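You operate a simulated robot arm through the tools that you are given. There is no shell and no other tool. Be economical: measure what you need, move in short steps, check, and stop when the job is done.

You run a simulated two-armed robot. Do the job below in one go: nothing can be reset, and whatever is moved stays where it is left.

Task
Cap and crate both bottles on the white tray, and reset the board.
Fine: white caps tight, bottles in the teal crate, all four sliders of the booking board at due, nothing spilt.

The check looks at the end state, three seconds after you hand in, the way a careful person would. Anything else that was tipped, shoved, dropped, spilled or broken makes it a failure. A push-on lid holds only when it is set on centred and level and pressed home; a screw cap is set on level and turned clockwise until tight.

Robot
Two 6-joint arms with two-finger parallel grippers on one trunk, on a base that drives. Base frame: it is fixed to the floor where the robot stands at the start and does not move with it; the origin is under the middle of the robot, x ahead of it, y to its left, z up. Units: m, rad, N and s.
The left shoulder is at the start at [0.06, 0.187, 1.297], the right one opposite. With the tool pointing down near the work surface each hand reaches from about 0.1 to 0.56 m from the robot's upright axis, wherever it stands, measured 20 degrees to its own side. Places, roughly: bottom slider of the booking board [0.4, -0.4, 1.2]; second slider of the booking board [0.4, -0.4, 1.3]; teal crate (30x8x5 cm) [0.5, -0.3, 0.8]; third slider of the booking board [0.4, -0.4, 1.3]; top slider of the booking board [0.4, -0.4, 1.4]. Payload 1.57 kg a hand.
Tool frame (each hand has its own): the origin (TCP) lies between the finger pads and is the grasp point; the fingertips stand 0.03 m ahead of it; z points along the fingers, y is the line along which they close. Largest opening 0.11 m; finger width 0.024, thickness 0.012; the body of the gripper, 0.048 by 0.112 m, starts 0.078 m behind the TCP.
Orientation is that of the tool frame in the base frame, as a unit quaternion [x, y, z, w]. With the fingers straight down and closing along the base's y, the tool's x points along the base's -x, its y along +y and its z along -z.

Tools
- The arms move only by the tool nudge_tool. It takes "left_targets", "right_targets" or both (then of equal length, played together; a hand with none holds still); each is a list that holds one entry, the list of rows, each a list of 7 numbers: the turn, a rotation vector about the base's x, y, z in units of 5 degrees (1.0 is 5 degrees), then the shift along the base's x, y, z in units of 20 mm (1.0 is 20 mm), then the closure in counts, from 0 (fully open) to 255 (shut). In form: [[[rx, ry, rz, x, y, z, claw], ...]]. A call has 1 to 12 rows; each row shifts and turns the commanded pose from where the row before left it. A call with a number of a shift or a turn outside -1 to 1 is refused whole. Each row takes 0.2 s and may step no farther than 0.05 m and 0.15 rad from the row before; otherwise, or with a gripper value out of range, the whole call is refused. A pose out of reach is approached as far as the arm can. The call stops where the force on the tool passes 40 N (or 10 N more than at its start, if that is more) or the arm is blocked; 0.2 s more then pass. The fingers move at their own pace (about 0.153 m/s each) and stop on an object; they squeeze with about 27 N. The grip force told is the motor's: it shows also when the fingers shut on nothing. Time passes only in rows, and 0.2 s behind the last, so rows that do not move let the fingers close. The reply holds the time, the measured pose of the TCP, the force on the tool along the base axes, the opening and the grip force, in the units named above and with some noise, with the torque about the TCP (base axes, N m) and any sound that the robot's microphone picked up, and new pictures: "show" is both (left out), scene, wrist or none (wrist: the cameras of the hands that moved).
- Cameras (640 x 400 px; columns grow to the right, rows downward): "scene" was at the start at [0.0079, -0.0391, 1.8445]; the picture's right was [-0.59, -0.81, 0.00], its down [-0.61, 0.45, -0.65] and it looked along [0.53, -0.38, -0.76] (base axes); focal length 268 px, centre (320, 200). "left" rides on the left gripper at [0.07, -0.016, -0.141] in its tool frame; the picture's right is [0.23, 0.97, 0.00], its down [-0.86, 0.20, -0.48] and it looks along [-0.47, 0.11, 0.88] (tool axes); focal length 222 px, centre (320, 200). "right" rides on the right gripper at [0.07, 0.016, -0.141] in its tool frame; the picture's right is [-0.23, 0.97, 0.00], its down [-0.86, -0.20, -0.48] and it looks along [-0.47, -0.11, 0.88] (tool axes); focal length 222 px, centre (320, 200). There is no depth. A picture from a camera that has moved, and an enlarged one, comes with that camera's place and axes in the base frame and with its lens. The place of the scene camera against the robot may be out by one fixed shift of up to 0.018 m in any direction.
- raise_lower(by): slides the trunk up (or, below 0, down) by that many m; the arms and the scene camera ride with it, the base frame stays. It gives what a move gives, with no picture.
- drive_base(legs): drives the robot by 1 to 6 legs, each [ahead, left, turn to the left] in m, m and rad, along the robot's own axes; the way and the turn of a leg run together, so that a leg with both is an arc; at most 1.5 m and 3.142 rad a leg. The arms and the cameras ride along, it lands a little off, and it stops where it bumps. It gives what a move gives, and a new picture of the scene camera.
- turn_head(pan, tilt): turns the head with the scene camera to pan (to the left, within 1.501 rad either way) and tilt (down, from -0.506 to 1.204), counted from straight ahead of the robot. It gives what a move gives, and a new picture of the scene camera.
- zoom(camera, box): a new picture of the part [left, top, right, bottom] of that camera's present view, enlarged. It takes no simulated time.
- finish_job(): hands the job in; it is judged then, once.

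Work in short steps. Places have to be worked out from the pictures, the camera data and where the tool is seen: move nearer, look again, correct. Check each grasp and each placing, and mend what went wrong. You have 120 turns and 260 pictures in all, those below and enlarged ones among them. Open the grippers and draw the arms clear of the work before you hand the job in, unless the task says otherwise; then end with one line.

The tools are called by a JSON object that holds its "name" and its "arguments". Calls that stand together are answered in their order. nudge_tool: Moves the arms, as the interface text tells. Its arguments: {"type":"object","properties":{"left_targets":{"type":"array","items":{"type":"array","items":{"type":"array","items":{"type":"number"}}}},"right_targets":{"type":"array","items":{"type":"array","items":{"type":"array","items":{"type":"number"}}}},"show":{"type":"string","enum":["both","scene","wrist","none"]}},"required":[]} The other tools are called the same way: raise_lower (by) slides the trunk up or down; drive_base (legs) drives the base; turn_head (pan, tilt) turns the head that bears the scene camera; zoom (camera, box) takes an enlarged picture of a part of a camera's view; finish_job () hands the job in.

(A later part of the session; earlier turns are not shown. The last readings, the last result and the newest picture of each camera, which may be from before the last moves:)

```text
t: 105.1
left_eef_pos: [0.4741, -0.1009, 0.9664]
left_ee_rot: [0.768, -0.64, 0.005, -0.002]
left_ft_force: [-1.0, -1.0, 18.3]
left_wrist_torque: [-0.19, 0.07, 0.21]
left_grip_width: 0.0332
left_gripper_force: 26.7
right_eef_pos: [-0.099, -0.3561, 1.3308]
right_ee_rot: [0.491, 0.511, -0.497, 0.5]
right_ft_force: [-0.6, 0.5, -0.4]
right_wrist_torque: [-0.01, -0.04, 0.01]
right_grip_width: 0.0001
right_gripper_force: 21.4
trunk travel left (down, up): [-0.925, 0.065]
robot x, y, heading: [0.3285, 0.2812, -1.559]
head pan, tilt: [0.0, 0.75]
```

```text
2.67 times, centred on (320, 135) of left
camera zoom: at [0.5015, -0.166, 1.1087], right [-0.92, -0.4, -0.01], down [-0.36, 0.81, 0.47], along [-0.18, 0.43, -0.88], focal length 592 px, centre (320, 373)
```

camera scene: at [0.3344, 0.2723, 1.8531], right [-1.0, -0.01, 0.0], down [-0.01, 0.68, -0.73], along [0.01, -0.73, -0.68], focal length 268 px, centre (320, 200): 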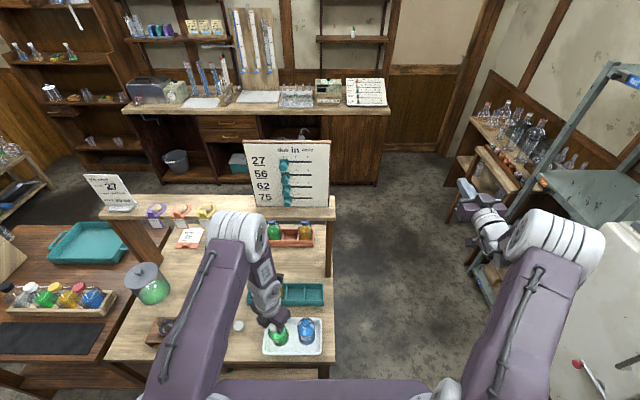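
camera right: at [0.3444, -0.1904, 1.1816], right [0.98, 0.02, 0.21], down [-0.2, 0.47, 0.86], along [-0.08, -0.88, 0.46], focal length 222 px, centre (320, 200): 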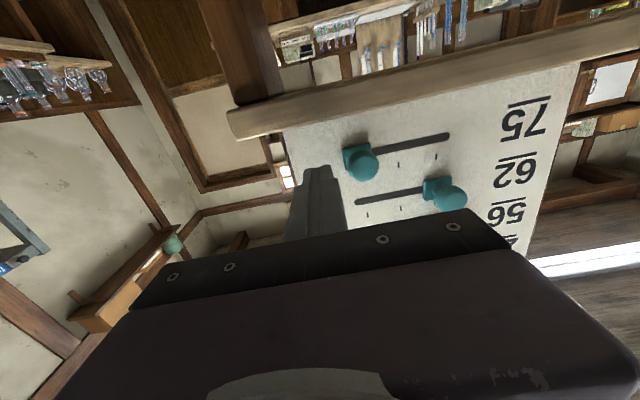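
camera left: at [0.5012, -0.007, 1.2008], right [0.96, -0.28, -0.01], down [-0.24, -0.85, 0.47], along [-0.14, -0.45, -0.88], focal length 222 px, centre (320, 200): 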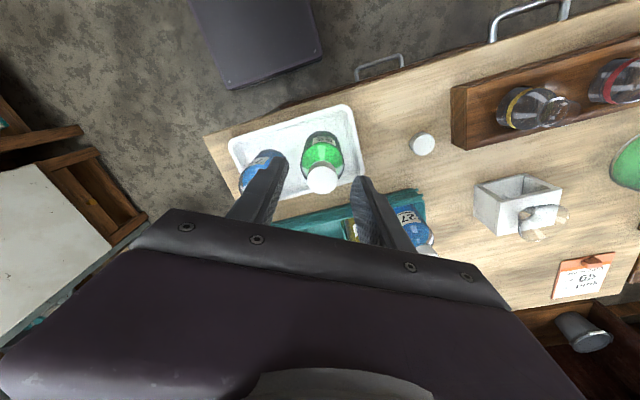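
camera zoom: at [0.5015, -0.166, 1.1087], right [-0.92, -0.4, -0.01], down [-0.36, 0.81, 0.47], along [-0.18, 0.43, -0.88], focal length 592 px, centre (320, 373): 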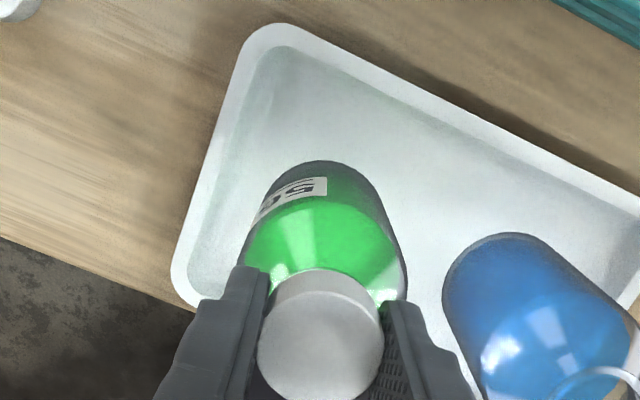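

Torque reached 0.21 N m and the cap crept a few degrees further. I rewind in place for another tightening stroke.

{"name": "nudge_tool", "arguments": {"left_targets": [[[0, 0, 0, 0, 0, 0.08, 140], [0, 0, 0, 0, 0, 0, 140], [0, 0, 1, 0, 0, 0, 140], [0, 0, 1, 0, 0, 0, 140], [0, 0, 1, 0, 0, 0, 140], [0, 0, 1, 0, 0, 0, 140], [0, 0, 1, 0, 0, 0, 140], [0, 0, 1, 0, 0, 0, 140], [0, 0, 1, 0, 0, 0, 140], [0, 0, 1, 0, 0, 0, 140], [0, 0, 1, 0, 0, 0, 140], [0, 0, 1, 0, 0, 0, 140]]], "show": "none"}}

{"name": "nudge_tool", "arguments": {"left_targets": [[[0, 0, 1, 0, 0, 0, 140], [0, 0, 1, 0, 0, 0, 140], [0, 0, 1, 0, 0, 0, 140], [0, 0, 1, 0, 0, 0, 140], [0, 0, 1, 0, 0, 0, 140], [0, 0, 1, 0, 0, 0, 140], [0, 0, 1, 0, 0, 0, 140], [0, 0, 1, 0, 0, 0, 140], [0, 0, 1, 0, 0, 0, 140], [0, 0, 1, 0, 0, 0, 140], [0, 0, 0, 0, 0, 0, 255], [0, 0, 0, 0, 0, 0, 255]]], "show": "none"}}

{"name": "zoom", "arguments": {"camera": "left", "box": [240, 60, 400, 210]}}

```text
t: 107.7
left_eef_pos: [0.4741, -0.1008, 0.9674]
left_ee_rot: [0.967, -0.255, 0.004, -0.004]
left_ft_force: [-0.3, 0.7, -0.2]
left_wrist_torque: [0.03, 0.0, 0.01]
left_grip_width: 0.0497
left_gripper_force: 0.0
right_eef_pos: [-0.0982, -0.3584, 1.3312]
right_ee_rot: [0.492, 0.51, -0.497, 0.5]
right_ft_force: [-0.1, 0.3, -0.1]
right_wrist_torque: [-0.01, -0.01, -0.04]
right_grip_width: 0.0
right_gripper_force: 21.2
trunk travel left (down, up): [-0.925, 0.065]
robot x, y, heading: [0.3312, 0.2842, -1.558]
head pan, tilt: [0.0, 0.75]
```

```text
t: 110.3
left_eef_pos: [0.4745, -0.1007, 0.9687]
left_ee_rot: [0.984, 0.178, 0.002, -0.006]
left_ft_force: [-0.8, -0.3, 1.5]
left_wrist_torque: [-0.09, 0.01, 0.04]
left_grip_width: 0.0333
left_gripper_force: 26.5
right_eef_pos: [-0.0988, -0.3578, 1.3306]
right_ee_rot: [0.493, 0.51, -0.498, 0.5]
right_ft_force: [0.1, -0.6, -0.1]
right_wrist_torque: [-0.01, 0.0, 0.01]
right_grip_width: 0.0
right_gripper_force: 21.2
trunk travel left (down, up): [-0.925, 0.065]
robot x, y, heading: [0.3332, 0.2892, -1.565]
head pan, tilt: [0.0, 0.75]
```

```text
2.67 times, centred on (320, 135) of left
camera zoom: at [0.5344, -0.0647, 1.1096], right [0.55, -0.83, -0.01], down [-0.73, -0.49, 0.47], along [-0.4, -0.25, -0.88], focal length 592 px, centre (320, 373)
```

zoom: 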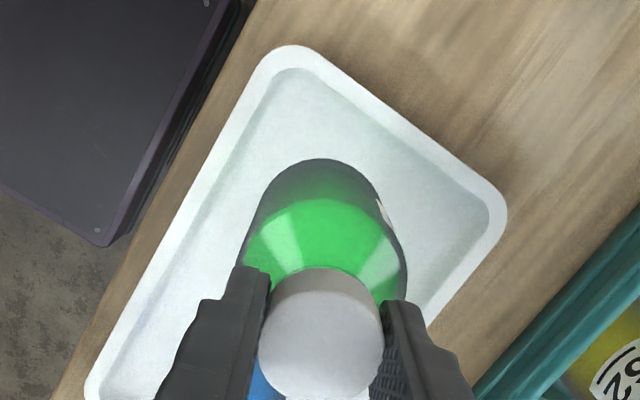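

Regripped at φ≈20°. Press to ~35 N and turn 55°.

{"name": "nudge_tool", "arguments": {"left_targets": [[[0, 0, 0, 0, 0, -0.1, 255], [0, 0, 0, 0, 0, -0.1, 255]]], "show": "none"}}

{"name": "nudge_tool", "arguments": {"left_targets": [[[0, 0, -1, 0, 0, 0, 255], [0, 0, -1, 0, 0, 0, 255], [0, 0, -1, 0, 0, 0, 255], [0, 0, -1, 0, 0, 0, 255], [0, 0, -1, 0, 0, 0, 255], [0, 0, -1, 0, 0, -0.02, 255], [0, 0, -1, 0, 0, 0, 255], [0, 0, -1, 0, 0, 0, 255], [0, 0, -1, 0, 0, 0, 255], [0, 0, -1, 0, 0, 0, 255], [0, 0, -1, 0, 0, 0, 255]]], "show": "none"}}

{"name": "zoom", "arguments": {"camera": "left", "box": [240, 60, 400, 210]}}

```text
t: 110.9
left_eef_pos: [0.4739, -0.0997, 0.9658]
left_ee_rot: [0.984, 0.176, 0.002, -0.003]
left_ft_force: [2.5, -0.6, 30.8]
left_wrist_torque: [-0.07, -0.1, -0.01]
left_grip_width: 0.0331
left_gripper_force: 26.8
right_eef_pos: [-0.0978, -0.3539, 1.3331]
right_ee_rot: [0.492, 0.509, -0.498, 0.501]
right_ft_force: [0.4, 0.2, -0.5]
right_wrist_torque: [-0.04, -0.01, 0.03]
right_grip_width: 0.0
right_gripper_force: 22.0
trunk travel left (down, up): [-0.925, 0.065]
robot x, y, heading: [0.3304, 0.2877, -1.557]
head pan, tilt: [0.0, 0.75]
```

```text
t: 113.3
left_eef_pos: [0.4743, -0.1009, 0.9647]
left_ee_rot: [0.955, -0.297, 0.006, -0.005]
left_ft_force: [0.2, -0.8, 18.3]
left_wrist_torque: [-0.1, 0.08, 0.17]
left_grip_width: 0.0329
left_gripper_force: 26.8
right_eef_pos: [-0.0988, -0.3557, 1.3306]
right_ee_rot: [0.492, 0.51, -0.498, 0.5]
right_ft_force: [0.6, -0.1, 0.8]
right_wrist_torque: [0.02, 0.01, -0.03]
right_grip_width: 0.0
right_gripper_force: 21.1
trunk travel left (down, up): [-0.925, 0.065]
robot x, y, heading: [0.3301, 0.2872, -1.56]
head pan, tilt: [0.0, 0.75]
```

```text
2.67 times, centred on (320, 135) of left
camera zoom: at [0.5395, -0.1282, 1.1062], right [-0.37, -0.93, -0.01], down [-0.82, 0.32, 0.47], along [-0.43, 0.18, -0.88], focal length 592 px, centre (320, 373)
```

zoom: 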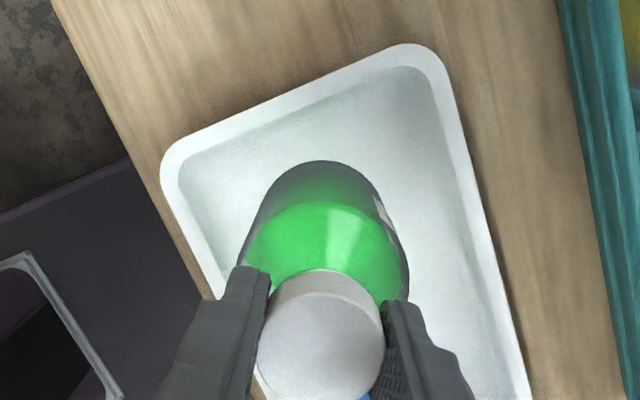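

The seat is stiff now: the cap creeps only ~5° while the bottle slips at ~0.2 N m. To tighten firmly I want the other hand to hold the bottle, so I release, lift, and shift the base +0.21 m in x so both hands can reach it.

{"name": "nudge_tool", "arguments": {"left_targets": [[[0, 0, 0, 0, 0, 0.15, 128], [0, 0, 0, 0, 0, 0, 128], [0, 0, 0, 0, 0, 1, 128], [0, 0, 1, 0, 0, 1, 128], [0, 0, 1, 0, 0, 1, 128], [0, 0, 1, 0, 0, 1, 128], [0, 0, 1, 0, 0, 1, 128], [0, 0, 1, 0, 0, 1, 128], [0, 0, 1, 0, 0, 1, 128], [0, 0, 1, 0, 0, 0, 128], [0, 0, 1, 0, 0, 0, 128], [0, 0, 1, 0, 0, 0, 128]]], "show": "none"}}

{"name": "drive_base", "arguments": {"legs": [[0, 0.21, 0]]}}

{"name": "zoom", "arguments": {"camera": "scene", "box": [280, 280, 400, 365]}}

```text
t: 115.9
left_eef_pos: [0.4754, -0.1001, 1.1071]
left_ee_rot: [0.996, 0.092, 0.003, -0.005]
left_ft_force: [-0.2, 0.5, 0.7]
left_wrist_torque: [0.01, -0.02, -0.04]
left_grip_width: 0.0544
left_gripper_force: 0.1
right_eef_pos: [-0.0986, -0.3573, 1.3308]
right_ee_rot: [0.492, 0.51, -0.497, 0.5]
right_ft_force: [0.4, 0.1, -0.2]
right_wrist_torque: [0.05, 0.01, -0.03]
right_grip_width: 0.0
right_gripper_force: 21.5
trunk travel left (down, up): [-0.925, 0.065]
robot x, y, heading: [0.3273, 0.286, -1.558]
head pan, tilt: [0.0, 0.75]
```

```text
t: 117.5
left_eef_pos: [0.6803, -0.1001, 1.1073]
left_ee_rot: [0.996, 0.091, 0.005, -0.006]
left_ft_force: [-0.4, -0.3, 0.2]
left_wrist_torque: [0.03, -0.04, 0.0]
left_grip_width: 0.055
left_gripper_force: 0.1
right_eef_pos: [0.1076, -0.3557, 1.3289]
right_ee_rot: [0.494, 0.509, -0.497, 0.501]
right_ft_force: [-1.4, 0.4, 0.2]
right_wrist_torque: [0.0, 0.0, 0.05]
right_grip_width: 0.0
right_gripper_force: 21.3
trunk travel left (down, up): [-0.925, 0.065]
robot x, y, heading: [0.5392, 0.2902, -1.562]
head pan, tilt: [0.0, 0.75]
camera scene: at [0.5379, 0.2693, 1.8533], right [-1.0, -0.01, 0.0], down [0.0, 0.68, -0.73], along [0.01, -0.73, -0.68], focal length 268 px, centre (320, 200)
```

scene: 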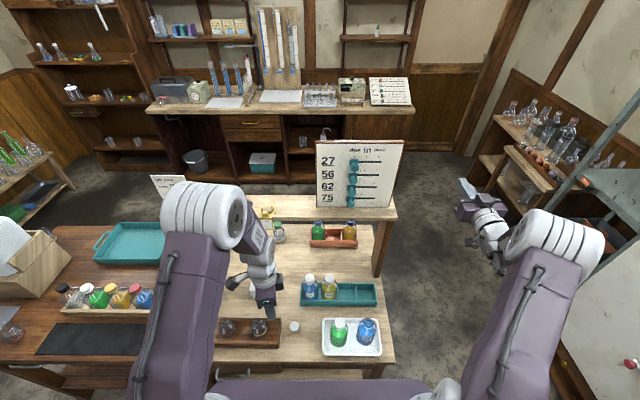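

```text
4.71 times, centred on (340, 322) of scene
camera zoom: at [0.5379, 0.2693, 1.8533], right [-1.0, -0.01, 0.0], down [0.0, 0.68, -0.73], along [0.01, -0.73, -0.68], focal length 1260 px, centre (226, -376)
```

zoom: 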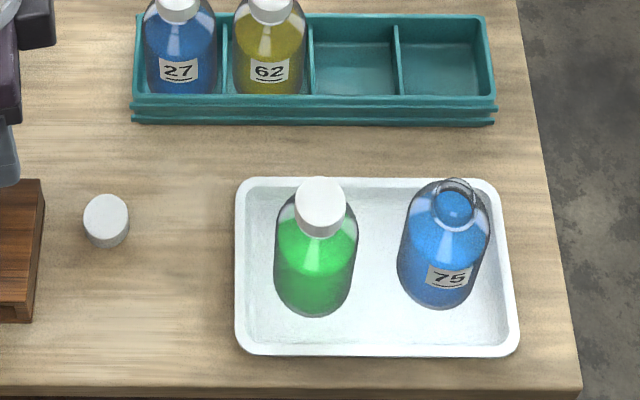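

Compare the seating of the green bottle's cap with the ready-made ones in the crate.

{"name": "zoom", "arguments": {"camera": "scene", "box": [325, 312, 385, 350]}}

{"name": "zoom", "arguments": {"camera": "scene", "box": [295, 268, 355, 306]}}

```text
10.53 times, centred on (355, 331) of scene
camera zoom: at [0.5379, 0.2693, 1.8533], right [-1.0, -0.01, 0.0], down [0.0, 0.68, -0.73], along [0.01, -0.73, -0.68], focal length 2818 px, centre (-48, -1179)
```

zoom: 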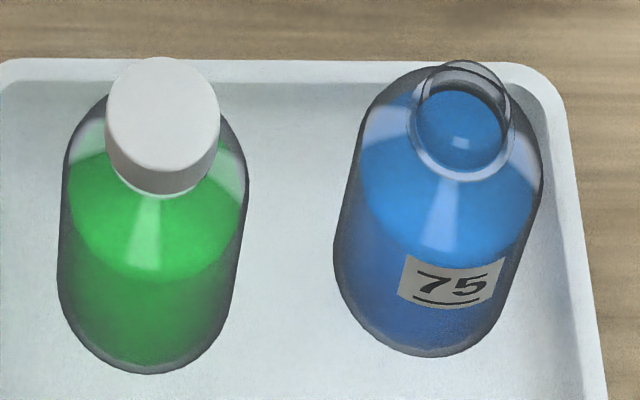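

```text
10.53 times, centred on (325, 287) of scene
camera zoom: at [0.5379, 0.2693, 1.8533], right [-1.0, -0.01, 0.0], down [0.0, 0.68, -0.73], along [0.01, -0.73, -0.68], focal length 2818 px, centre (267, -716)
```

zoom: 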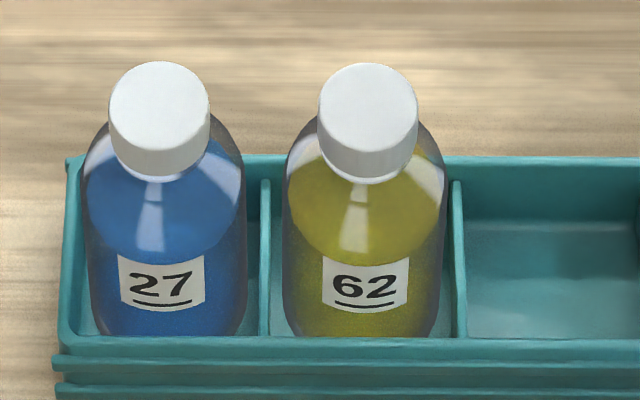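

The green cap sits exactly as deep as the reference caps in the crate, so it is home; for extra certainty I test whether the right hand can come to the bottle tilted 45° to hold it. First bring it back and tilt.

{"name": "nudge_tool", "arguments": {"right_targets": [[[1, 0, 0, 0, 1, 0, 120], [1, 0, 0, 0, 1, 0, 120], [1, 0, 0, 0, 1, 0, 120], [1, 0, 0, 0.3, 1, -0.5, 120], [1, 0, 0, 0.5, 1, -1, 120], [1, 0, 0, 0.5, 1, -1, 120], [1, 0, 0, 0.5, 1, -1, 120], [1, 0, 0, 0.7, 1, -1, 120], [0, 0, 0, 1, 1, -1, 120], [0, 0, 0, 1, 1, -1, 120], [0, 0, 0, 1, 1, -1, 120], [0, 0, 0, 1, 1, -1, 120]]], "show": "scene"}}

```text
t: 120.1
left_eef_pos: [0.6842, -0.0993, 1.107]
left_ee_rot: [0.996, 0.091, 0.003, -0.006]
left_ft_force: [-0.4, 0.2, 0.0]
left_wrist_torque: [0.02, -0.01, 0.0]
left_grip_width: 0.0548
left_gripper_force: 0.0
right_eef_pos: [0.1991, -0.1572, 1.2118]
right_ee_rot: [0.635, 0.649, -0.291, 0.302]
right_ft_force: [0.4, 0.2, 0.2]
right_wrist_torque: [0.01, -0.01, -0.02]
right_grip_width: 0.058
right_gripper_force: 0.1
right hand out of reach, approached as far as the arm can: row 10, 11, 12
trunk travel left (down, up): [-0.925, 0.065]
robot x, y, heading: [0.5397, 0.2842, -1.564]
head pan, tilt: [0.0, 0.75]
camera scene: at [0.5444, 0.2699, 1.8533], right [-1.0, -0.01, 0.0], down [-0.01, 0.68, -0.73], along [0.01, -0.73, -0.68], focal length 268 px, centre (320, 200)
```

scene: 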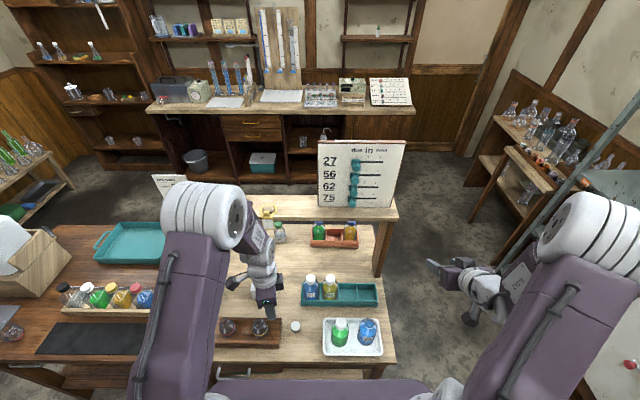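

The right arm cannot come in there (wrist too near its shoulder), so I keep the press-and-turn method, which seated the cap at the reference depth. I drive back to x≈0.31 and turn the left wrist to φ≈100° for cap B.

{"name": "drive_base", "arguments": {"legs": [[0, -0.23, 0]]}}

{"name": "nudge_tool", "arguments": {"left_targets": [[[0, 0, 1, 1, -0.2, 0, 128], [0, 0, 1, 1, -0.2, 0, 128], [0, 0, 1, 1, -0.2, 0, 128], [0, 0, 1, 1, -0.2, 0, 128], [0, 0, 1, 1, -0.2, 0, 128], [0, 0, 1, 1, -0.2, 0, 128], [0, 0, 1, 1, -0.2, 0, 128], [0, 0, 1, 1, -0.2, 0, 128], [0, 0, 1, 0, 0, -1, 128], [0, 0, 1, 0, 0, -1, 128], [0, 0, 1, 0, 0, -1, 128], [0, 0, 1, 0, 0, -1, 128]]], "show": "none"}}

{"name": "nudge_tool", "arguments": {"left_targets": [[[0, 0, 1, 0, 0, 0, 128], [0, 0, 1, 0, 0, 0, 128], [0, 0, 1, 0, 0, 0, 128], [0, 0, 1, 0, 0, 0, 128], [0, 0, 1, 0, 0, -1, 128], [0, 0, 1, 0, 0, -1, 128]]], "show": "both"}}

```text
t: 121.8
left_eef_pos: [0.4586, -0.101, 1.1056]
left_ee_rot: [0.996, 0.092, 0.001, -0.006]
left_ft_force: [-0.6, 0.0, 0.4]
left_wrist_torque: [-0.01, 0.07, -0.02]
left_grip_width: 0.0548
left_gripper_force: 0.0
right_eef_pos: [-0.0273, -0.1599, 1.2145]
right_ee_rot: [0.634, 0.65, -0.291, 0.3]
right_ft_force: [0.4, 0.3, -1.0]
right_wrist_torque: [0.02, 0.05, 0.0]
right_grip_width: 0.0581
right_gripper_force: 0.1
trunk travel left (down, up): [-0.925, 0.065]
robot x, y, heading: [0.3125, 0.2818, -1.56]
head pan, tilt: [0.0, 0.75]
camera scene: at [0.3201, 0.2675, 1.8533], right [-1.0, -0.01, 0.0], down [-0.01, 0.68, -0.73], along [0.01, -0.73, -0.68], focal length 268 px, centre (320, 200)
```

scene: 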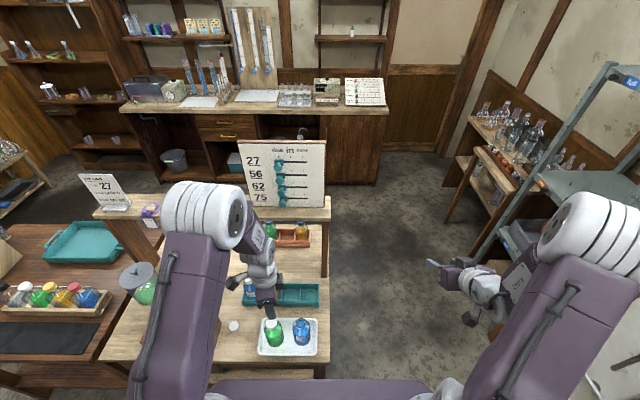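

```text
t: 124.5
left_eef_pos: [0.6164, -0.1327, 1.0251]
left_ee_rot: [0.816, 0.578, 0.0, -0.007]
left_ft_force: [0.9, 0.0, 0.2]
left_wrist_torque: [-0.01, -0.01, -0.04]
left_grip_width: 0.0546
left_gripper_force: 0.1
right_eef_pos: [-0.0302, -0.1621, 1.2117]
right_ee_rot: [0.634, 0.65, -0.29, 0.302]
right_ft_force: [-0.4, -0.4, 0.3]
right_wrist_torque: [0.0, 0.0, 0.01]
right_grip_width: 0.0584
right_gripper_force: 0.0
trunk travel left (down, up): [-0.925, 0.065]
robot x, y, heading: [0.309, 0.2807, -1.564]
head pan, tilt: [0.0, 0.75]
```

```text
t: 125.8
left_eef_pos: [0.6151, -0.1331, 0.9849]
left_ee_rot: [0.639, 0.77, -0.001, -0.006]
left_ft_force: [0.4, -1.1, 0.0]
left_wrist_torque: [0.04, 0.01, -0.02]
left_grip_width: 0.0549
left_gripper_force: 0.1
right_eef_pos: [-0.0295, -0.1609, 1.2118]
right_ee_rot: [0.634, 0.65, -0.29, 0.302]
right_ft_force: [-0.3, 0.4, 0.1]
right_wrist_torque: [0.0, 0.0, -0.01]
right_grip_width: 0.058
right_gripper_force: 0.1
trunk travel left (down, up): [-0.925, 0.065]
robot x, y, heading: [0.3104, 0.2816, -1.564]
head pan, tilt: [0.0, 0.75]
camera scene: at [0.3151, 0.2666, 1.8534], right [-1.0, -0.01, 0.0], down [-0.01, 0.68, -0.73], along [0.01, -0.73, -0.68], focal length 268 px, centre (320, 200)
camera left: at [0.5895, -0.0696, 1.1277], right [0.92, 0.4, -0.01], down [0.36, -0.81, 0.47], along [0.18, -0.43, -0.88], focal length 222 px, centre (320, 200)
```

scene: 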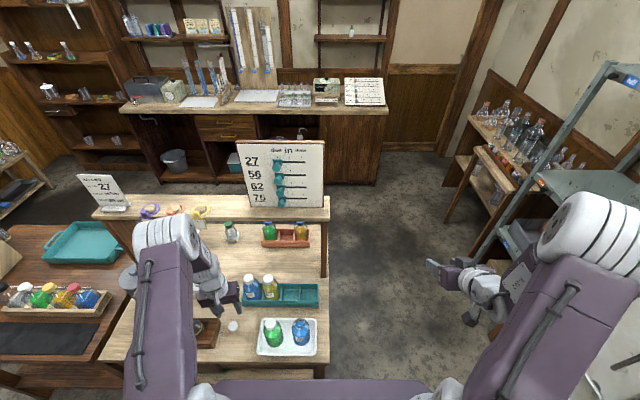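
left: 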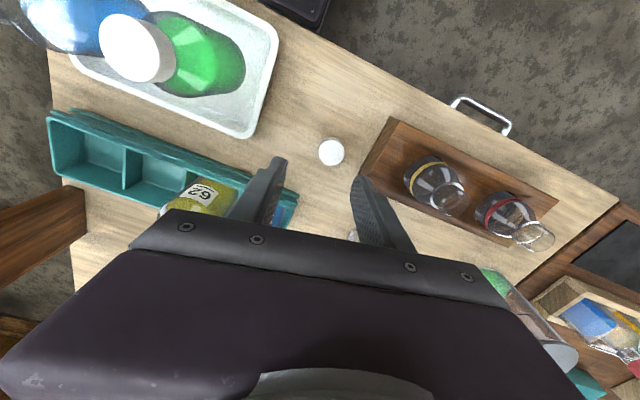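

Cap B is at about (0.633,-0.137). I correct the 0.7° wrist tilt, centre over it and come down to z≈0.90 with a 50 mm opening, then check.

{"name": "nudge_tool", "arguments": {"left_targets": [[[-0.069, -0.12, 0, 0.9, -0.19, -0.25, 140], [0, 0, 0, 0, 0, -1, 140], [0, 0, 0, 0, 0, -1, 140], [0, 0, 0, 0, 0, -1, 140], [0, 0, 0, 0, 0, -1, 140]]], "show": "none"}}

{"name": "zoom", "arguments": {"camera": "left", "box": [240, 110, 400, 210]}}

```text
t: 127.0
left_eef_pos: [0.6329, -0.1381, 0.9021]
left_ee_rot: [0.64, 0.769, -0.002, 0.0]
left_ft_force: [-0.5, 0.7, 0.1]
left_wrist_torque: [-0.01, -0.01, 0.01]
left_grip_width: 0.0495
left_gripper_force: 0.1
right_eef_pos: [-0.0298, -0.1611, 1.213]
right_ee_rot: [0.634, 0.65, -0.29, 0.302]
right_ft_force: [0.7, 0.2, -0.6]
right_wrist_torque: [0.02, 0.0, -0.01]
right_grip_width: 0.0583
right_gripper_force: 0.1
trunk travel left (down, up): [-0.925, 0.065]
robot x, y, heading: [0.3087, 0.2853, -1.561]
head pan, tilt: [0.0, 0.75]
```

```text
4.00 times, centred on (320, 160) of left
camera zoom: at [0.6063, -0.0727, 1.0423], right [0.92, 0.4, 0.0], down [0.35, -0.8, 0.48], along [0.19, -0.44, -0.88], focal length 888 px, centre (320, 360)
```

zoom: 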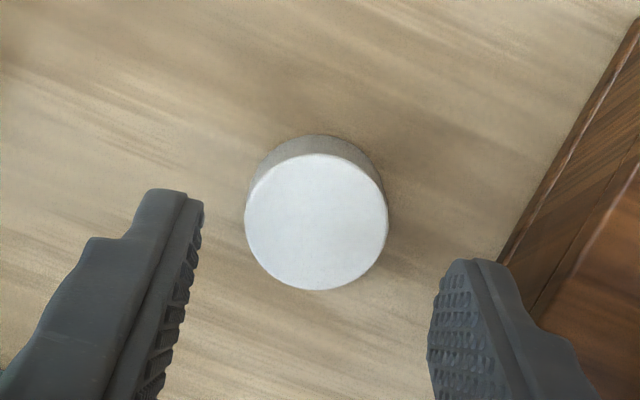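

Centred within 1.5 mm with ~10 mm clearance to the flask box. Shift +1.5 mm y, lower, grip, lift.

{"name": "nudge_tool", "arguments": {"left_targets": [[[0, 0, 0, 0, 0.08, -0.8, 140], [0, 0, 0, 0, 0, -0.8, 140], [0, 0, 0, 0, 0, -0.72, 140], [0, 0, 0, 0, 0, 0, 140], [0, 0, 0, 0, 0, 0, 255], [0, 0, 0, 0, 0, 0, 255], [0, 0, 0, 0, 0, 1, 255], [0, 0, 0, 0, 0, 1, 255], [0, 0, 0, 0, 0, 1, 255], [0, 0, 0, 0, 0, 1, 255], [0, 0, 0, 0, 0, 1, 255], [0, 0, 0, 0, 0, 1, 255]]], "show": "none"}}

{"name": "zoom", "arguments": {"camera": "left", "box": [240, 110, 400, 210]}}

```text
t: 129.7
left_eef_pos: [0.6325, -0.1352, 0.9761]
left_ee_rot: [0.64, 0.769, -0.001, 0.0]
left_ft_force: [-0.4, -0.5, -0.5]
left_wrist_torque: [0.03, 0.01, -0.01]
left_grip_width: 0.0329
left_gripper_force: 26.9
right_eef_pos: [-0.0309, -0.1598, 1.2123]
right_ee_rot: [0.634, 0.65, -0.291, 0.302]
right_ft_force: [-0.2, 0.1, 0.3]
right_wrist_torque: [-0.02, 0.01, 0.0]
right_grip_width: 0.0582
right_gripper_force: 0.0
trunk travel left (down, up): [-0.925, 0.065]
robot x, y, heading: [0.3083, 0.2834, -1.564]
head pan, tilt: [0.0, 0.75]
```

```text
4.00 times, centred on (320, 160) of left
camera zoom: at [0.6057, -0.0705, 1.1168], right [0.92, 0.4, 0.0], down [0.35, -0.8, 0.48], along [0.19, -0.44, -0.88], focal length 888 px, centre (320, 360)
```

zoom: 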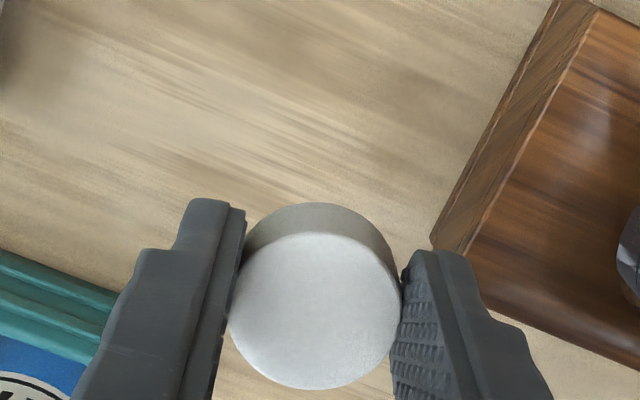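

Cap B is held level. Now raise to ~1.05 and travel over to the blue mouth, expected at about (0.380,-0.107).

{"name": "nudge_tool", "arguments": {"left_targets": [[[0, 0, 0, 0, 0, 1, 255], [0, 0, 0, 0, 0, 1, 255], [0, 0, 0, 0, 0, 1, 255], [0, 0, 0, 0, 0, 0.6, 255], [0, 0, 0, -1, 0.1, 0, 255], [0, 0, 0, -1, 0.1, 0, 255], [0, 0, 0, -1, 0.1, 0, 255], [0, 0, 0, -1, 0.1, 0, 255], [0, 0, 0, -1, 0.1, 0, 255], [0, 0, 0, -1, 0.1, 0, 255], [0, 0, 0, -1, 0.1, 0, 255], [0, 0, 0, -1, 0.1, 0, 255]]], "show": "none"}}

{"name": "nudge_tool", "arguments": {"left_targets": [[[0, 0, 0, -1, 0.15, 0, 255], [0, 0, 0, -1, 0.15, 0, 255], [0, 0, 0, -1, 0.15, 0, 255], [0, 0, 0, -1, 0.15, 0, 255], [0, 0, 0, -0.6, 0, 0, 255], [0, 0, 0, 0, 0, 0, 255]]], "show": "none"}}

{"name": "zoom", "arguments": {"camera": "left", "box": [280, 115, 360, 175]}}

{"name": "zoom", "arguments": {"camera": "scene", "box": [270, 300, 326, 345]}}

```text
t: 132.2
left_eef_pos: [0.473, -0.1203, 1.0463]
left_ee_rot: [0.639, 0.769, -0.002, 0.0]
left_ft_force: [-0.7, -1.1, -0.4]
left_wrist_torque: [-0.01, -0.02, -0.02]
left_grip_width: 0.033
left_gripper_force: 27.8
right_eef_pos: [-0.0316, -0.1602, 1.2132]
right_ee_rot: [0.634, 0.65, -0.29, 0.302]
right_ft_force: [-0.5, -0.4, 0.6]
right_wrist_torque: [0.0, -0.02, 0.03]
right_grip_width: 0.0585
right_gripper_force: 0.1
trunk travel left (down, up): [-0.925, 0.065]
robot x, y, heading: [0.3107, 0.282, -1.567]
head pan, tilt: [0.0, 0.75]
```

```text
t: 133.7
left_eef_pos: [0.3803, -0.1083, 1.0467]
left_ee_rot: [0.639, 0.769, -0.002, 0.001]
left_ft_force: [-0.8, -0.5, 1.0]
left_wrist_torque: [0.01, 0.01, 0.01]
left_grip_width: 0.0331
left_gripper_force: 26.6
right_eef_pos: [-0.0296, -0.1605, 1.2128]
right_ee_rot: [0.635, 0.65, -0.29, 0.302]
right_ft_force: [0.5, 0.5, -0.3]
right_wrist_torque: [0.01, -0.02, -0.01]
right_grip_width: 0.0582
right_gripper_force: 0.1
trunk travel left (down, up): [-0.925, 0.065]
robot x, y, heading: [0.3069, 0.285, -1.563]
head pan, tilt: [0.0, 0.75]
```

```text
6.67 times, centred on (320, 145) of left
camera zoom: at [0.3534, -0.0429, 1.1881], right [0.92, 0.4, 0.0], down [0.35, -0.8, 0.48], along [0.19, -0.44, -0.88], focal length 1481 px, centre (320, 567)
```

zoom: 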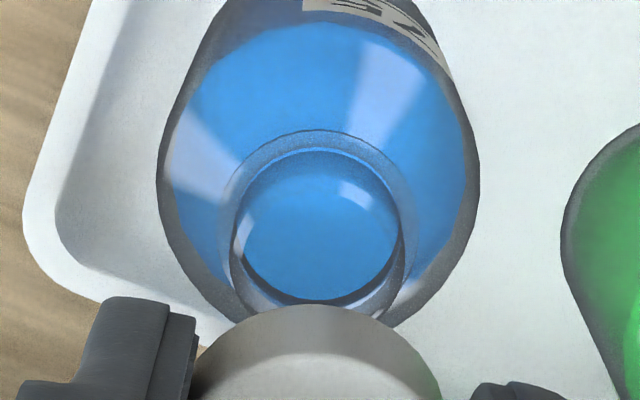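

```text
8.89 times, centred on (298, 322) of scene
camera zoom: at [0.315, 0.2673, 1.8533], right [-1.0, -0.01, 0.0], down [-0.01, 0.68, -0.73], along [0.01, -0.73, -0.68], focal length 2379 px, centre (516, -889)
```

zoom: 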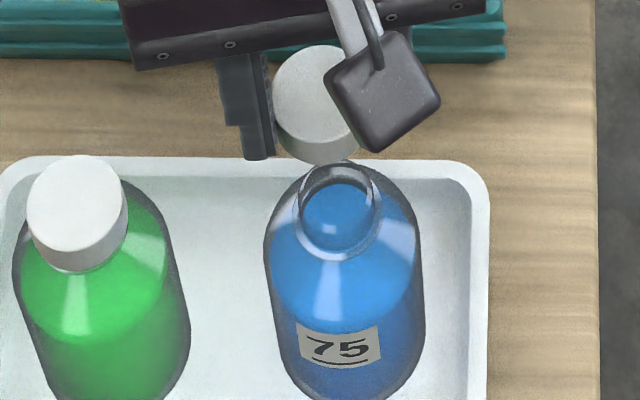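

By comparison with the green case the mouth lies ~3 mm further +y. I shift that much and lower to the lip in small steps.

{"name": "nudge_tool", "arguments": {"left_targets": [[[0, 0, 0, -0.02, 0.15, -0.5, 255], [0, 0, 0, 0, 0, -0.8, 255], [0, 0, 0, 0, 0, -0.8, 255], [0, 0, 0, 0, 0, -0.4, 255], [0, 0, 0, 0, 0, -0.1, 255]]], "show": "none"}}

{"name": "nudge_tool", "arguments": {"left_targets": [[[0, 0, 0, 0, 0, -0.1, 255], [0, 0, 0, 0, 0, -0.1, 255]]], "show": "none"}}

```text
t: 134.8
left_eef_pos: [0.3796, -0.1035, 0.9964]
left_ee_rot: [0.64, 0.769, -0.003, 0.002]
left_ft_force: [1.3, -1.6, 26.6]
left_wrist_torque: [0.18, 0.08, 0.0]
left_grip_width: 0.0329
left_gripper_force: 27.2
right_eef_pos: [-0.0303, -0.157, 1.2143]
right_ee_rot: [0.634, 0.65, -0.291, 0.303]
right_ft_force: [-0.6, -0.8, -1.3]
right_wrist_torque: [-0.03, -0.02, 0.0]
right_grip_width: 0.0584
right_gripper_force: 0.1
trunk travel left (down, up): [-0.925, 0.065]
robot x, y, heading: [0.3072, 0.2853, -1.56]
head pan, tilt: [0.0, 0.75]
```

```text
t: 135.4
left_eef_pos: [0.3822, -0.1036, 0.9925]
left_ee_rot: [0.639, 0.769, -0.003, 0.0]
left_ft_force: [1.1, -2.1, 27.9]
left_wrist_torque: [0.06, 0.18, 0.01]
left_grip_width: 0.033
left_gripper_force: 27.2
right_eef_pos: [-0.0309, -0.1582, 1.2136]
right_ee_rot: [0.634, 0.65, -0.29, 0.303]
right_ft_force: [-0.4, 0.2, -0.3]
right_wrist_torque: [-0.01, -0.01, -0.02]
right_grip_width: 0.0582
right_gripper_force: 0.1
trunk travel left (down, up): [-0.925, 0.065]
robot x, y, heading: [0.3072, 0.2858, -1.558]
head pan, tilt: [0.0, 0.75]
```

Contact came early (27 N at 0.996), on the +y/−x side. I lift and check the cap's attitude in the grip.

{"name": "nudge_tool", "arguments": {"left_targets": [[[0, 0, 0, 0, 0, 0.7, 255], [0, 0, 0, 0, 0, 0.8, 255], [0, 0, 0, 0, 0, 0.8, 255], [0, 0, 0, 0, 0, 0, 255]]], "show": "none"}}

{"name": "zoom", "arguments": {"camera": "left", "box": [240, 110, 400, 210]}}

{"name": "zoom", "arguments": {"camera": "left", "box": [280, 115, 360, 175]}}

```text
t: 136.4
left_eef_pos: [0.3815, -0.1041, 1.0378]
left_ee_rot: [0.64, 0.769, 0.0, 0.0]
left_ft_force: [0.2, 0.1, -0.6]
left_wrist_torque: [0.02, -0.02, 0.02]
left_grip_width: 0.0329
left_gripper_force: 27.1
right_eef_pos: [-0.0297, -0.1611, 1.2121]
right_ee_rot: [0.635, 0.65, -0.29, 0.302]
right_ft_force: [0.4, -0.1, 1.5]
right_wrist_torque: [-0.01, 0.0, -0.01]
right_grip_width: 0.0583
right_gripper_force: 0.1
trunk travel left (down, up): [-0.925, 0.065]
robot x, y, heading: [0.3126, 0.2818, -1.558]
head pan, tilt: [0.0, 0.75]
```

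```text
4.00 times, centred on (320, 160) of left
camera zoom: at [0.3537, -0.0404, 1.1788], right [0.92, 0.4, 0.0], down [0.35, -0.8, 0.48], along [0.19, -0.44, -0.88], focal length 888 px, centre (320, 360)
```

zoom: 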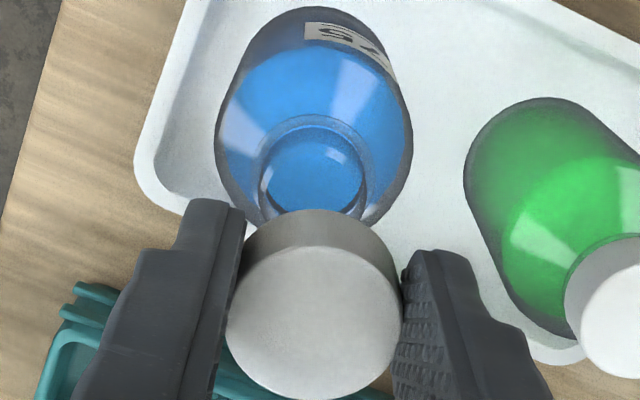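

```text
6.67 times, centred on (320, 145) of left
camera zoom: at [0.3537, -0.0404, 1.1788], right [0.92, 0.4, 0.0], down [0.35, -0.8, 0.48], along [0.19, -0.44, -0.88], focal length 1481 px, centre (320, 567)
```

zoom: 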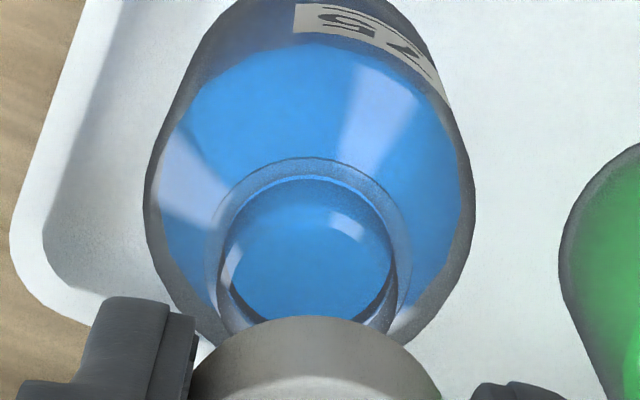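

The cap slipped up ~4 mm and tilted a few degrees; the mouth is at (−1.7,+1.2) mm from the present axis. I relevel the cap on the free bench spot again, then come back.

{"name": "nudge_tool", "arguments": {"left_targets": [[[0, 0, 0, 1, 0.13, 0.3, 255], [0, 0, 0, 1, 0.13, 0, 255], [0, 0, 0, 1, 0.13, 0, 255], [0, 0, 0, 1, 0.13, 0, 255], [0, 0, 0, 1, 0.13, 0, 255], [0, 0, 0, 1, 0.13, 0, 255], [0, 0, 0, 1, 0.13, 0, 255], [0, 0, 0, 1, 0.13, 0, 255], [0, 0, 0, 1, 0.13, 0, 255], [0, 0, 0, 1, 0.13, 0, 255], [0, 0, 0, 0, 0, -1, 255], [0, 0, 0, 0, 0, -1, 255]]], "show": "none"}}

{"name": "nudge_tool", "arguments": {"left_targets": [[[0, 0, 0, 0, 0, -1, 255], [0, 0, 0, 0, 0, -1, 255], [0, 0, 0, 0, 0, -1, 255], [0, 0, 0, 0, 0, -1, 255], [0, 0, 0, 0, 0, -1, 255], [0, 0, 0, 0, 0, -1, 255], [0, 0, 0, 0, 0, -0.8, 255], [0, 0, 0, 0, 0, -0.3, 255]]], "show": "wrist"}}

```text
t: 139.1
left_eef_pos: [0.5815, -0.0789, 1.0014]
left_ee_rot: [0.64, 0.768, -0.001, 0.0]
left_ft_force: [-0.2, -0.9, 0.5]
left_wrist_torque: [0.0, 0.01, -0.03]
left_grip_width: 0.0329
left_gripper_force: 26.5
right_eef_pos: [-0.0309, -0.1605, 1.2128]
right_ee_rot: [0.634, 0.651, -0.289, 0.302]
right_ft_force: [-0.2, 0.0, 0.6]
right_wrist_torque: [-0.02, 0.0, 0.02]
right_grip_width: 0.058
right_gripper_force: 0.1
trunk travel left (down, up): [-0.925, 0.065]
robot x, y, heading: [0.3111, 0.2812, -1.559]
head pan, tilt: [0.0, 0.75]
```

```text
t: 140.8
left_eef_pos: [0.5819, -0.0776, 0.8598]
left_ee_rot: [0.639, 0.769, -0.001, 0.0]
left_ft_force: [0.1, -0.2, -0.2]
left_wrist_torque: [0.0, 0.02, 0.04]
left_grip_width: 0.0329
left_gripper_force: 27.0
right_eef_pos: [-0.0311, -0.1604, 1.213]
right_ee_rot: [0.634, 0.65, -0.29, 0.302]
right_ft_force: [-1.0, -0.7, 0.0]
right_wrist_torque: [0.04, 0.01, -0.01]
right_grip_width: 0.0583
right_gripper_force: 0.2
trunk travel left (down, up): [-0.925, 0.065]
robot x, y, heading: [0.3084, 0.2822, -1.558]
head pan, tilt: [0.0, 0.75]
camera left: at [0.5537, -0.0136, 1.0014], right [0.92, 0.4, 0.0], down [0.35, -0.8, 0.48], along [0.19, -0.44, -0.88], focal length 222 px, centre (320, 200)
```

left: 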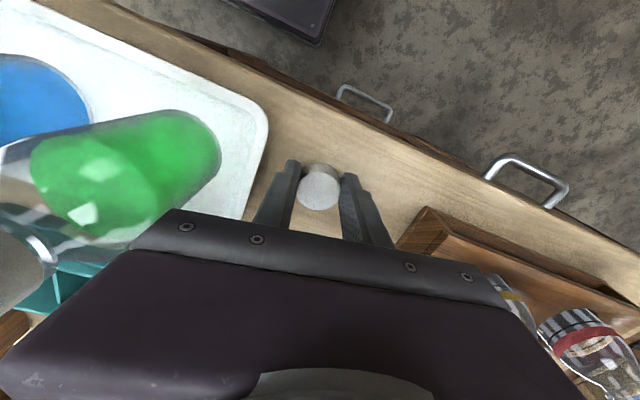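

Lower 4 mm more, open so the cap settles flat, then regrip at 0.855 and check.

{"name": "nudge_tool", "arguments": {"left_targets": [[[0, 0, 0, 0, 0, -0.12, 255], [0, 0, 0, 0, 0, -0.12, 255], [0, 0, 0, 0, 0, 0, 150], [0, 0, 0, 0, 0, 0, 140], [0, 0, 0, 0, 0, 0, 140], [0, 0, 0, 0, 0, 0, 255], [0, 0, 0, 0, 0, 0, 255], [0, 0, 0, 0, 0, 1, 255], [0, 0, 0, 0, 0, 1, 255], [0, 0, 0, 0, 0, 1, 255]]], "show": "none"}}

{"name": "zoom", "arguments": {"camera": "left", "box": [240, 110, 400, 210]}}

```text
t: 143.1
left_eef_pos: [0.5807, -0.0783, 0.9168]
left_ee_rot: [0.639, 0.769, -0.001, 0.001]
left_ft_force: [-0.4, 0.1, 0.1]
left_wrist_torque: [0.05, 0.02, -0.01]
left_grip_width: 0.0328
left_gripper_force: 27.0
right_eef_pos: [-0.0313, -0.1601, 1.212]
right_ee_rot: [0.633, 0.651, -0.289, 0.303]
right_ft_force: [-0.1, -0.1, 0.0]
right_wrist_torque: [-0.03, -0.01, 0.01]
right_grip_width: 0.0582
right_gripper_force: 0.1
trunk travel left (down, up): [-0.925, 0.065]
robot x, y, heading: [0.3114, 0.2825, -1.562]
head pan, tilt: [0.0, 0.75]
```

```text
4.00 times, centred on (320, 160) of left
camera zoom: at [0.553, -0.0134, 1.0576], right [0.92, 0.4, 0.0], down [0.35, -0.8, 0.48], along [0.19, -0.44, -0.88], focal length 888 px, centre (320, 360)
```

zoom: 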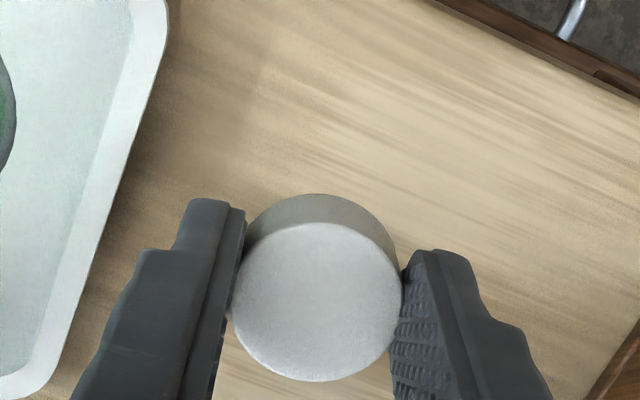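

Level and centred again. Return over the blue mouth with the corrections.

{"name": "nudge_tool", "arguments": {"left_targets": [[[0, 0, 0, 0, 0, 1, 255], [0, 0, 0, 0, 0, 1, 255], [0, 0, 0, 0, 0, 1, 255], [0, 0, 0, 0, 0, 1, 255], [0, 0, 0, 0, 0, 1, 255], [0, 0, 0, 0, 0, 1, 255], [0, 0, 0, -1, -0.13, 0.4, 255], [0, 0, 0, -1, -0.13, 0, 255], [0, 0, 0, -1, -0.13, 0, 255], [0, 0, 0, -1, -0.13, 0, 255], [0, 0, 0, -1, -0.13, 0, 255], [0, 0, 0, -1, -0.13, 0, 255]]], "show": "none"}}

{"name": "nudge_tool", "arguments": {"left_targets": [[[0, 0, 0, -1, -0.13, 0, 255], [0, 0, 0, -1, -0.13, 0, 255], [0, 0, 0, -1, -0.13, 0, 255], [0, 0, 0, -1, -0.11, 0, 255], [0, 0, 0, -0.085, 0, -0.5, 255], [0, 0, 0, 0, 0, 0, 255]]], "show": "none"}}

{"name": "zoom", "arguments": {"camera": "left", "box": [280, 115, 360, 175]}}

```text
t: 145.7
left_eef_pos: [0.4592, -0.0938, 1.0446]
left_ee_rot: [0.639, 0.769, 0.0, 0.0]
left_ft_force: [0.3, 0.1, -0.9]
left_wrist_torque: [-0.02, 0.0, 0.01]
left_grip_width: 0.0327
left_gripper_force: 27.3
right_eef_pos: [-0.0309, -0.1609, 1.2115]
right_ee_rot: [0.634, 0.65, -0.289, 0.302]
right_ft_force: [0.0, 1.2, -0.7]
right_wrist_torque: [-0.03, 0.02, 0.01]
right_grip_width: 0.0582
right_gripper_force: 0.1
trunk travel left (down, up): [-0.925, 0.065]
robot x, y, heading: [0.3095, 0.2843, -1.561]
head pan, tilt: [0.0, 0.75]
```

```text
t: 147.1
left_eef_pos: [0.3789, -0.1038, 1.0349]
left_ee_rot: [0.64, 0.769, -0.001, 0.0]
left_ft_force: [0.0, 0.8, 0.1]
left_wrist_torque: [-0.03, 0.0, 0.0]
left_grip_width: 0.033
left_gripper_force: 28.2
right_eef_pos: [-0.0303, -0.1598, 1.2124]
right_ee_rot: [0.634, 0.651, -0.29, 0.301]
right_ft_force: [-0.5, 0.8, 0.0]
right_wrist_torque: [0.03, -0.02, -0.02]
right_grip_width: 0.0582
right_gripper_force: 0.0
trunk travel left (down, up): [-0.925, 0.065]
robot x, y, heading: [0.3099, 0.2809, -1.56]
head pan, tilt: [0.0, 0.75]
```

```text
6.67 times, centred on (320, 145) of left
camera zoom: at [0.3515, -0.0393, 1.1754], right [0.92, 0.4, 0.0], down [0.35, -0.8, 0.48], along [0.19, -0.44, -0.88], focal length 1481 px, centre (320, 567)
```

zoom: 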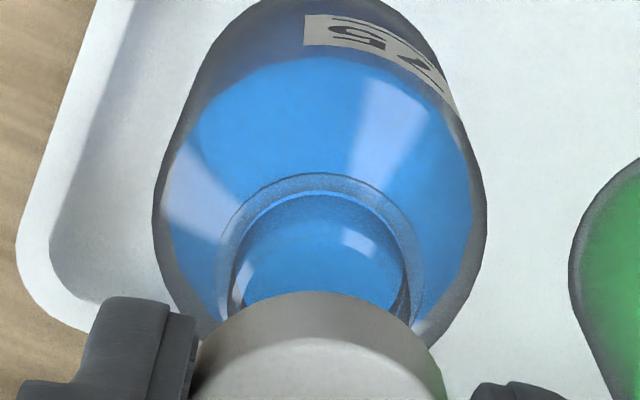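

Mouth and cap axis agree within ~1 mm. I take back 0.6 mm in y, add 0.4 mm in x, and lower to just before contact.

{"name": "nudge_tool", "arguments": {"left_targets": [[[0, 0, 0, 0.02, -0.03, -0.6, 255], [0, 0, 0, 0, 0, -0.6, 255], [0, 0, 0, 0, 0, -0.5, 255], [0, 0, 0, 0, 0, -0.15, 255]]], "show": "none"}}

{"name": "nudge_tool", "arguments": {"left_targets": [[[0, 0, 0, 0, 0, -0.06, 255], [0, 0, 0, 0, 0, -0.06, 255]]], "show": "none"}}

```text
t: 148.1
left_eef_pos: [0.3789, -0.1047, 0.9961]
left_ee_rot: [0.639, 0.769, -0.001, 0.0]
left_ft_force: [-0.1, 1.4, -0.7]
left_wrist_torque: [0.02, 0.0, 0.01]
left_grip_width: 0.0328
left_gripper_force: 27.0
right_eef_pos: [-0.0308, -0.1608, 1.2119]
right_ee_rot: [0.635, 0.65, -0.29, 0.302]
right_ft_force: [-0.2, 0.1, -1.0]
right_wrist_torque: [0.01, 0.02, 0.0]
right_grip_width: 0.0583
right_gripper_force: 0.0
trunk travel left (down, up): [-0.925, 0.065]
robot x, y, heading: [0.3073, 0.2816, -1.556]
head pan, tilt: [0.0, 0.75]
```

```text
t: 148.7
left_eef_pos: [0.3798, -0.105, 0.9939]
left_ee_rot: [0.639, 0.769, -0.001, 0.0]
left_ft_force: [0.3, 0.4, 1.5]
left_wrist_torque: [0.01, -0.01, -0.03]
left_grip_width: 0.0329
left_gripper_force: 27.2
right_eef_pos: [-0.0309, -0.16, 1.2118]
right_ee_rot: [0.634, 0.651, -0.289, 0.301]
right_ft_force: [-0.3, 0.2, 0.9]
right_wrist_torque: [0.02, 0.04, -0.02]
right_grip_width: 0.0583
right_gripper_force: 0.1
trunk travel left (down, up): [-0.925, 0.065]
robot x, y, heading: [0.3092, 0.284, -1.559]
head pan, tilt: [0.0, 0.75]
```

No contact at 0.994 where it struck before. Continue 2 mm steps.

{"name": "nudge_tool", "arguments": {"left_targets": [[[0, 0, 0, 0, 0, -0.08, 255], [0, 0, 0, 0, 0, -0.08, 255]]], "show": "none"}}

{"name": "nudge_tool", "arguments": {"left_targets": [[[0, 0, 0, 0, 0, -0.08, 255], [0, 0, 0, 0, 0, -0.08, 255], [0, 0, 0, 0, 0, -0.08, 255]]], "show": "none"}}

```text
t: 149.2
left_eef_pos: [0.3795, -0.1049, 0.9916]
left_ee_rot: [0.639, 0.769, -0.001, 0.0]
left_ft_force: [-1.6, 0.5, 0.1]
left_wrist_torque: [0.01, 0.03, -0.02]
left_grip_width: 0.0329
left_gripper_force: 26.6
right_eef_pos: [-0.0307, -0.1599, 1.2131]
right_ee_rot: [0.634, 0.651, -0.289, 0.303]
right_ft_force: [0.4, -0.2, 0.0]
right_wrist_torque: [0.0, 0.03, -0.02]
right_grip_width: 0.0581
right_gripper_force: 0.1
trunk travel left (down, up): [-0.925, 0.065]
robot x, y, heading: [0.31, 0.2848, -1.56]
head pan, tilt: [0.0, 0.75]
```

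```text
t: 150.1
left_eef_pos: [0.3782, -0.1041, 0.9865]
left_ee_rot: [0.64, 0.768, -0.001, 0.0]
left_ft_force: [0.0, 1.5, 1.4]
left_wrist_torque: [0.07, 0.0, -0.01]
left_grip_width: 0.0331
left_gripper_force: 27.0
right_eef_pos: [-0.0304, -0.1592, 1.2134]
right_ee_rot: [0.634, 0.65, -0.29, 0.303]
right_ft_force: [-0.1, -0.1, -0.1]
right_wrist_torque: [-0.02, -0.02, 0.0]
right_grip_width: 0.0584
right_gripper_force: 0.0
trunk travel left (down, up): [-0.925, 0.065]
robot x, y, heading: [0.3111, 0.286, -1.561]
head pan, tilt: [0.0, 0.75]
```

The cap is sliding over the neck. Continue down until it bears on the thread (expected ≈0.980).

{"name": "nudge_tool", "arguments": {"left_targets": [[[0, 0, 0, 0, 0, -0.1, 255], [0, 0, 0, 0, 0, -0.1, 255], [0, 0, 0, 0, 0, -0.1, 255], [0, 0, 0, 0, 0, -0.08, 255]]], "show": "none"}}

```text
t: 151.1
left_eef_pos: [0.379, -0.1043, 0.9793]
left_ee_rot: [0.64, 0.768, -0.003, 0.002]
left_ft_force: [-0.5, -1.2, 29.4]
left_wrist_torque: [-0.19, -0.03, -0.05]
left_grip_width: 0.0331
left_gripper_force: 26.7
right_eef_pos: [-0.0296, -0.1576, 1.2143]
right_ee_rot: [0.633, 0.65, -0.291, 0.304]
right_ft_force: [-0.5, -1.1, 0.8]
right_wrist_torque: [-0.02, -0.01, 0.01]
right_grip_width: 0.0581
right_gripper_force: 0.1
trunk travel left (down, up): [-0.925, 0.065]
robot x, y, heading: [0.3083, 0.2856, -1.56]
head pan, tilt: [0.0, 0.75]
```

Bears at 29 N, same height as on the green bottle. Turn clockwise 60°, then 60° more with a slight follow-down.

{"name": "nudge_tool", "arguments": {"left_targets": [[[0, 0, -1, 0, 0, 0, 255], [0, 0, -1, 0, 0, 0, 255], [0, 0, -1, 0, 0, 0, 255], [0, 0, -1, 0, 0, 0, 255], [0, 0, -1, 0, 0, 0, 255], [0, 0, -1, 0, 0, 0, 255], [0, 0, -1, 0, 0, 0, 255], [0, 0, -1, 0, 0, 0, 255], [0, 0, -1, 0, 0, 0, 255], [0, 0, -1, 0, 0, 0, 255], [0, 0, -1, 0, 0, 0, 255], [0, 0, -1, 0, 0, 0, 255]]], "show": "none"}}

{"name": "nudge_tool", "arguments": {"left_targets": [[[0, 0, -1, 0, 0, -0.005, 255], [0, 0, -1, 0, 0, -0.005, 255], [0, 0, -1, 0, 0, -0.005, 255], [0, 0, -1, 0, 0, -0.005, 255], [0, 0, -1, 0, 0, -0.005, 255], [0, 0, -1, 0, 0, -0.005, 255], [0, 0, -1, 0, 0, -0.005, 255], [0, 0, -1, 0, 0, -0.005, 255], [0, 0, -1, 0, 0, -0.005, 255], [0, 0, -1, 0, 0, -0.005, 255]]], "show": "none"}}

{"name": "zoom", "arguments": {"camera": "scene", "box": [262, 300, 326, 355]}}

```text
t: 153.7
left_eef_pos: [0.3786, -0.1037, 0.9797]
left_ee_rot: [0.938, 0.346, -0.001, 0.0]
left_ft_force: [5.8, -2.6, 23.7]
left_wrist_torque: [-0.16, -0.34, -0.03]
left_grip_width: 0.0328
left_gripper_force: 27.2
right_eef_pos: [-0.0301, -0.1587, 1.2129]
right_ee_rot: [0.634, 0.65, -0.29, 0.303]
right_ft_force: [-0.7, 0.2, -0.8]
right_wrist_torque: [-0.03, 0.0, 0.03]
right_grip_width: 0.0582
right_gripper_force: 0.0
trunk travel left (down, up): [-0.925, 0.065]
robot x, y, heading: [0.3078, 0.2845, -1.56]
head pan, tilt: [0.0, 0.75]
```

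```text
t: 155.8
left_eef_pos: [0.3799, -0.1044, 0.9777]
left_ee_rot: [0.997, -0.083, -0.001, -0.001]
left_ft_force: [4.0, -6.4, 24.5]
left_wrist_torque: [-0.35, -0.08, 0.0]
left_grip_width: 0.033
left_gripper_force: 27.5
right_eef_pos: [-0.0304, -0.1584, 1.2133]
right_ee_rot: [0.634, 0.649, -0.291, 0.302]
right_ft_force: [-0.6, -0.1, -0.6]
right_wrist_torque: [-0.01, 0.02, -0.01]
right_grip_width: 0.0584
right_gripper_force: 0.0
trunk travel left (down, up): [-0.925, 0.065]
robot x, y, heading: [0.3084, 0.2794, -1.561]
head pan, tilt: [0.0, 0.75]
```

```text
7.27 times, centred on (294, 328) of scene
camera zoom: at [0.3148, 0.2691, 1.8534], right [-1.0, -0.01, 0.0], down [-0.01, 0.68, -0.73], along [0.01, -0.73, -0.68], focal length 1947 px, centre (509, -727)
```

zoom: 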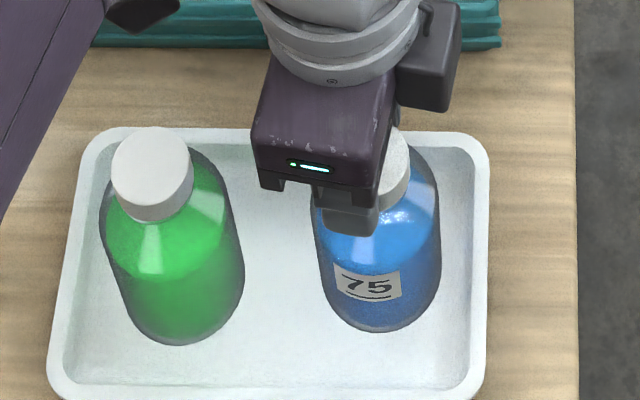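

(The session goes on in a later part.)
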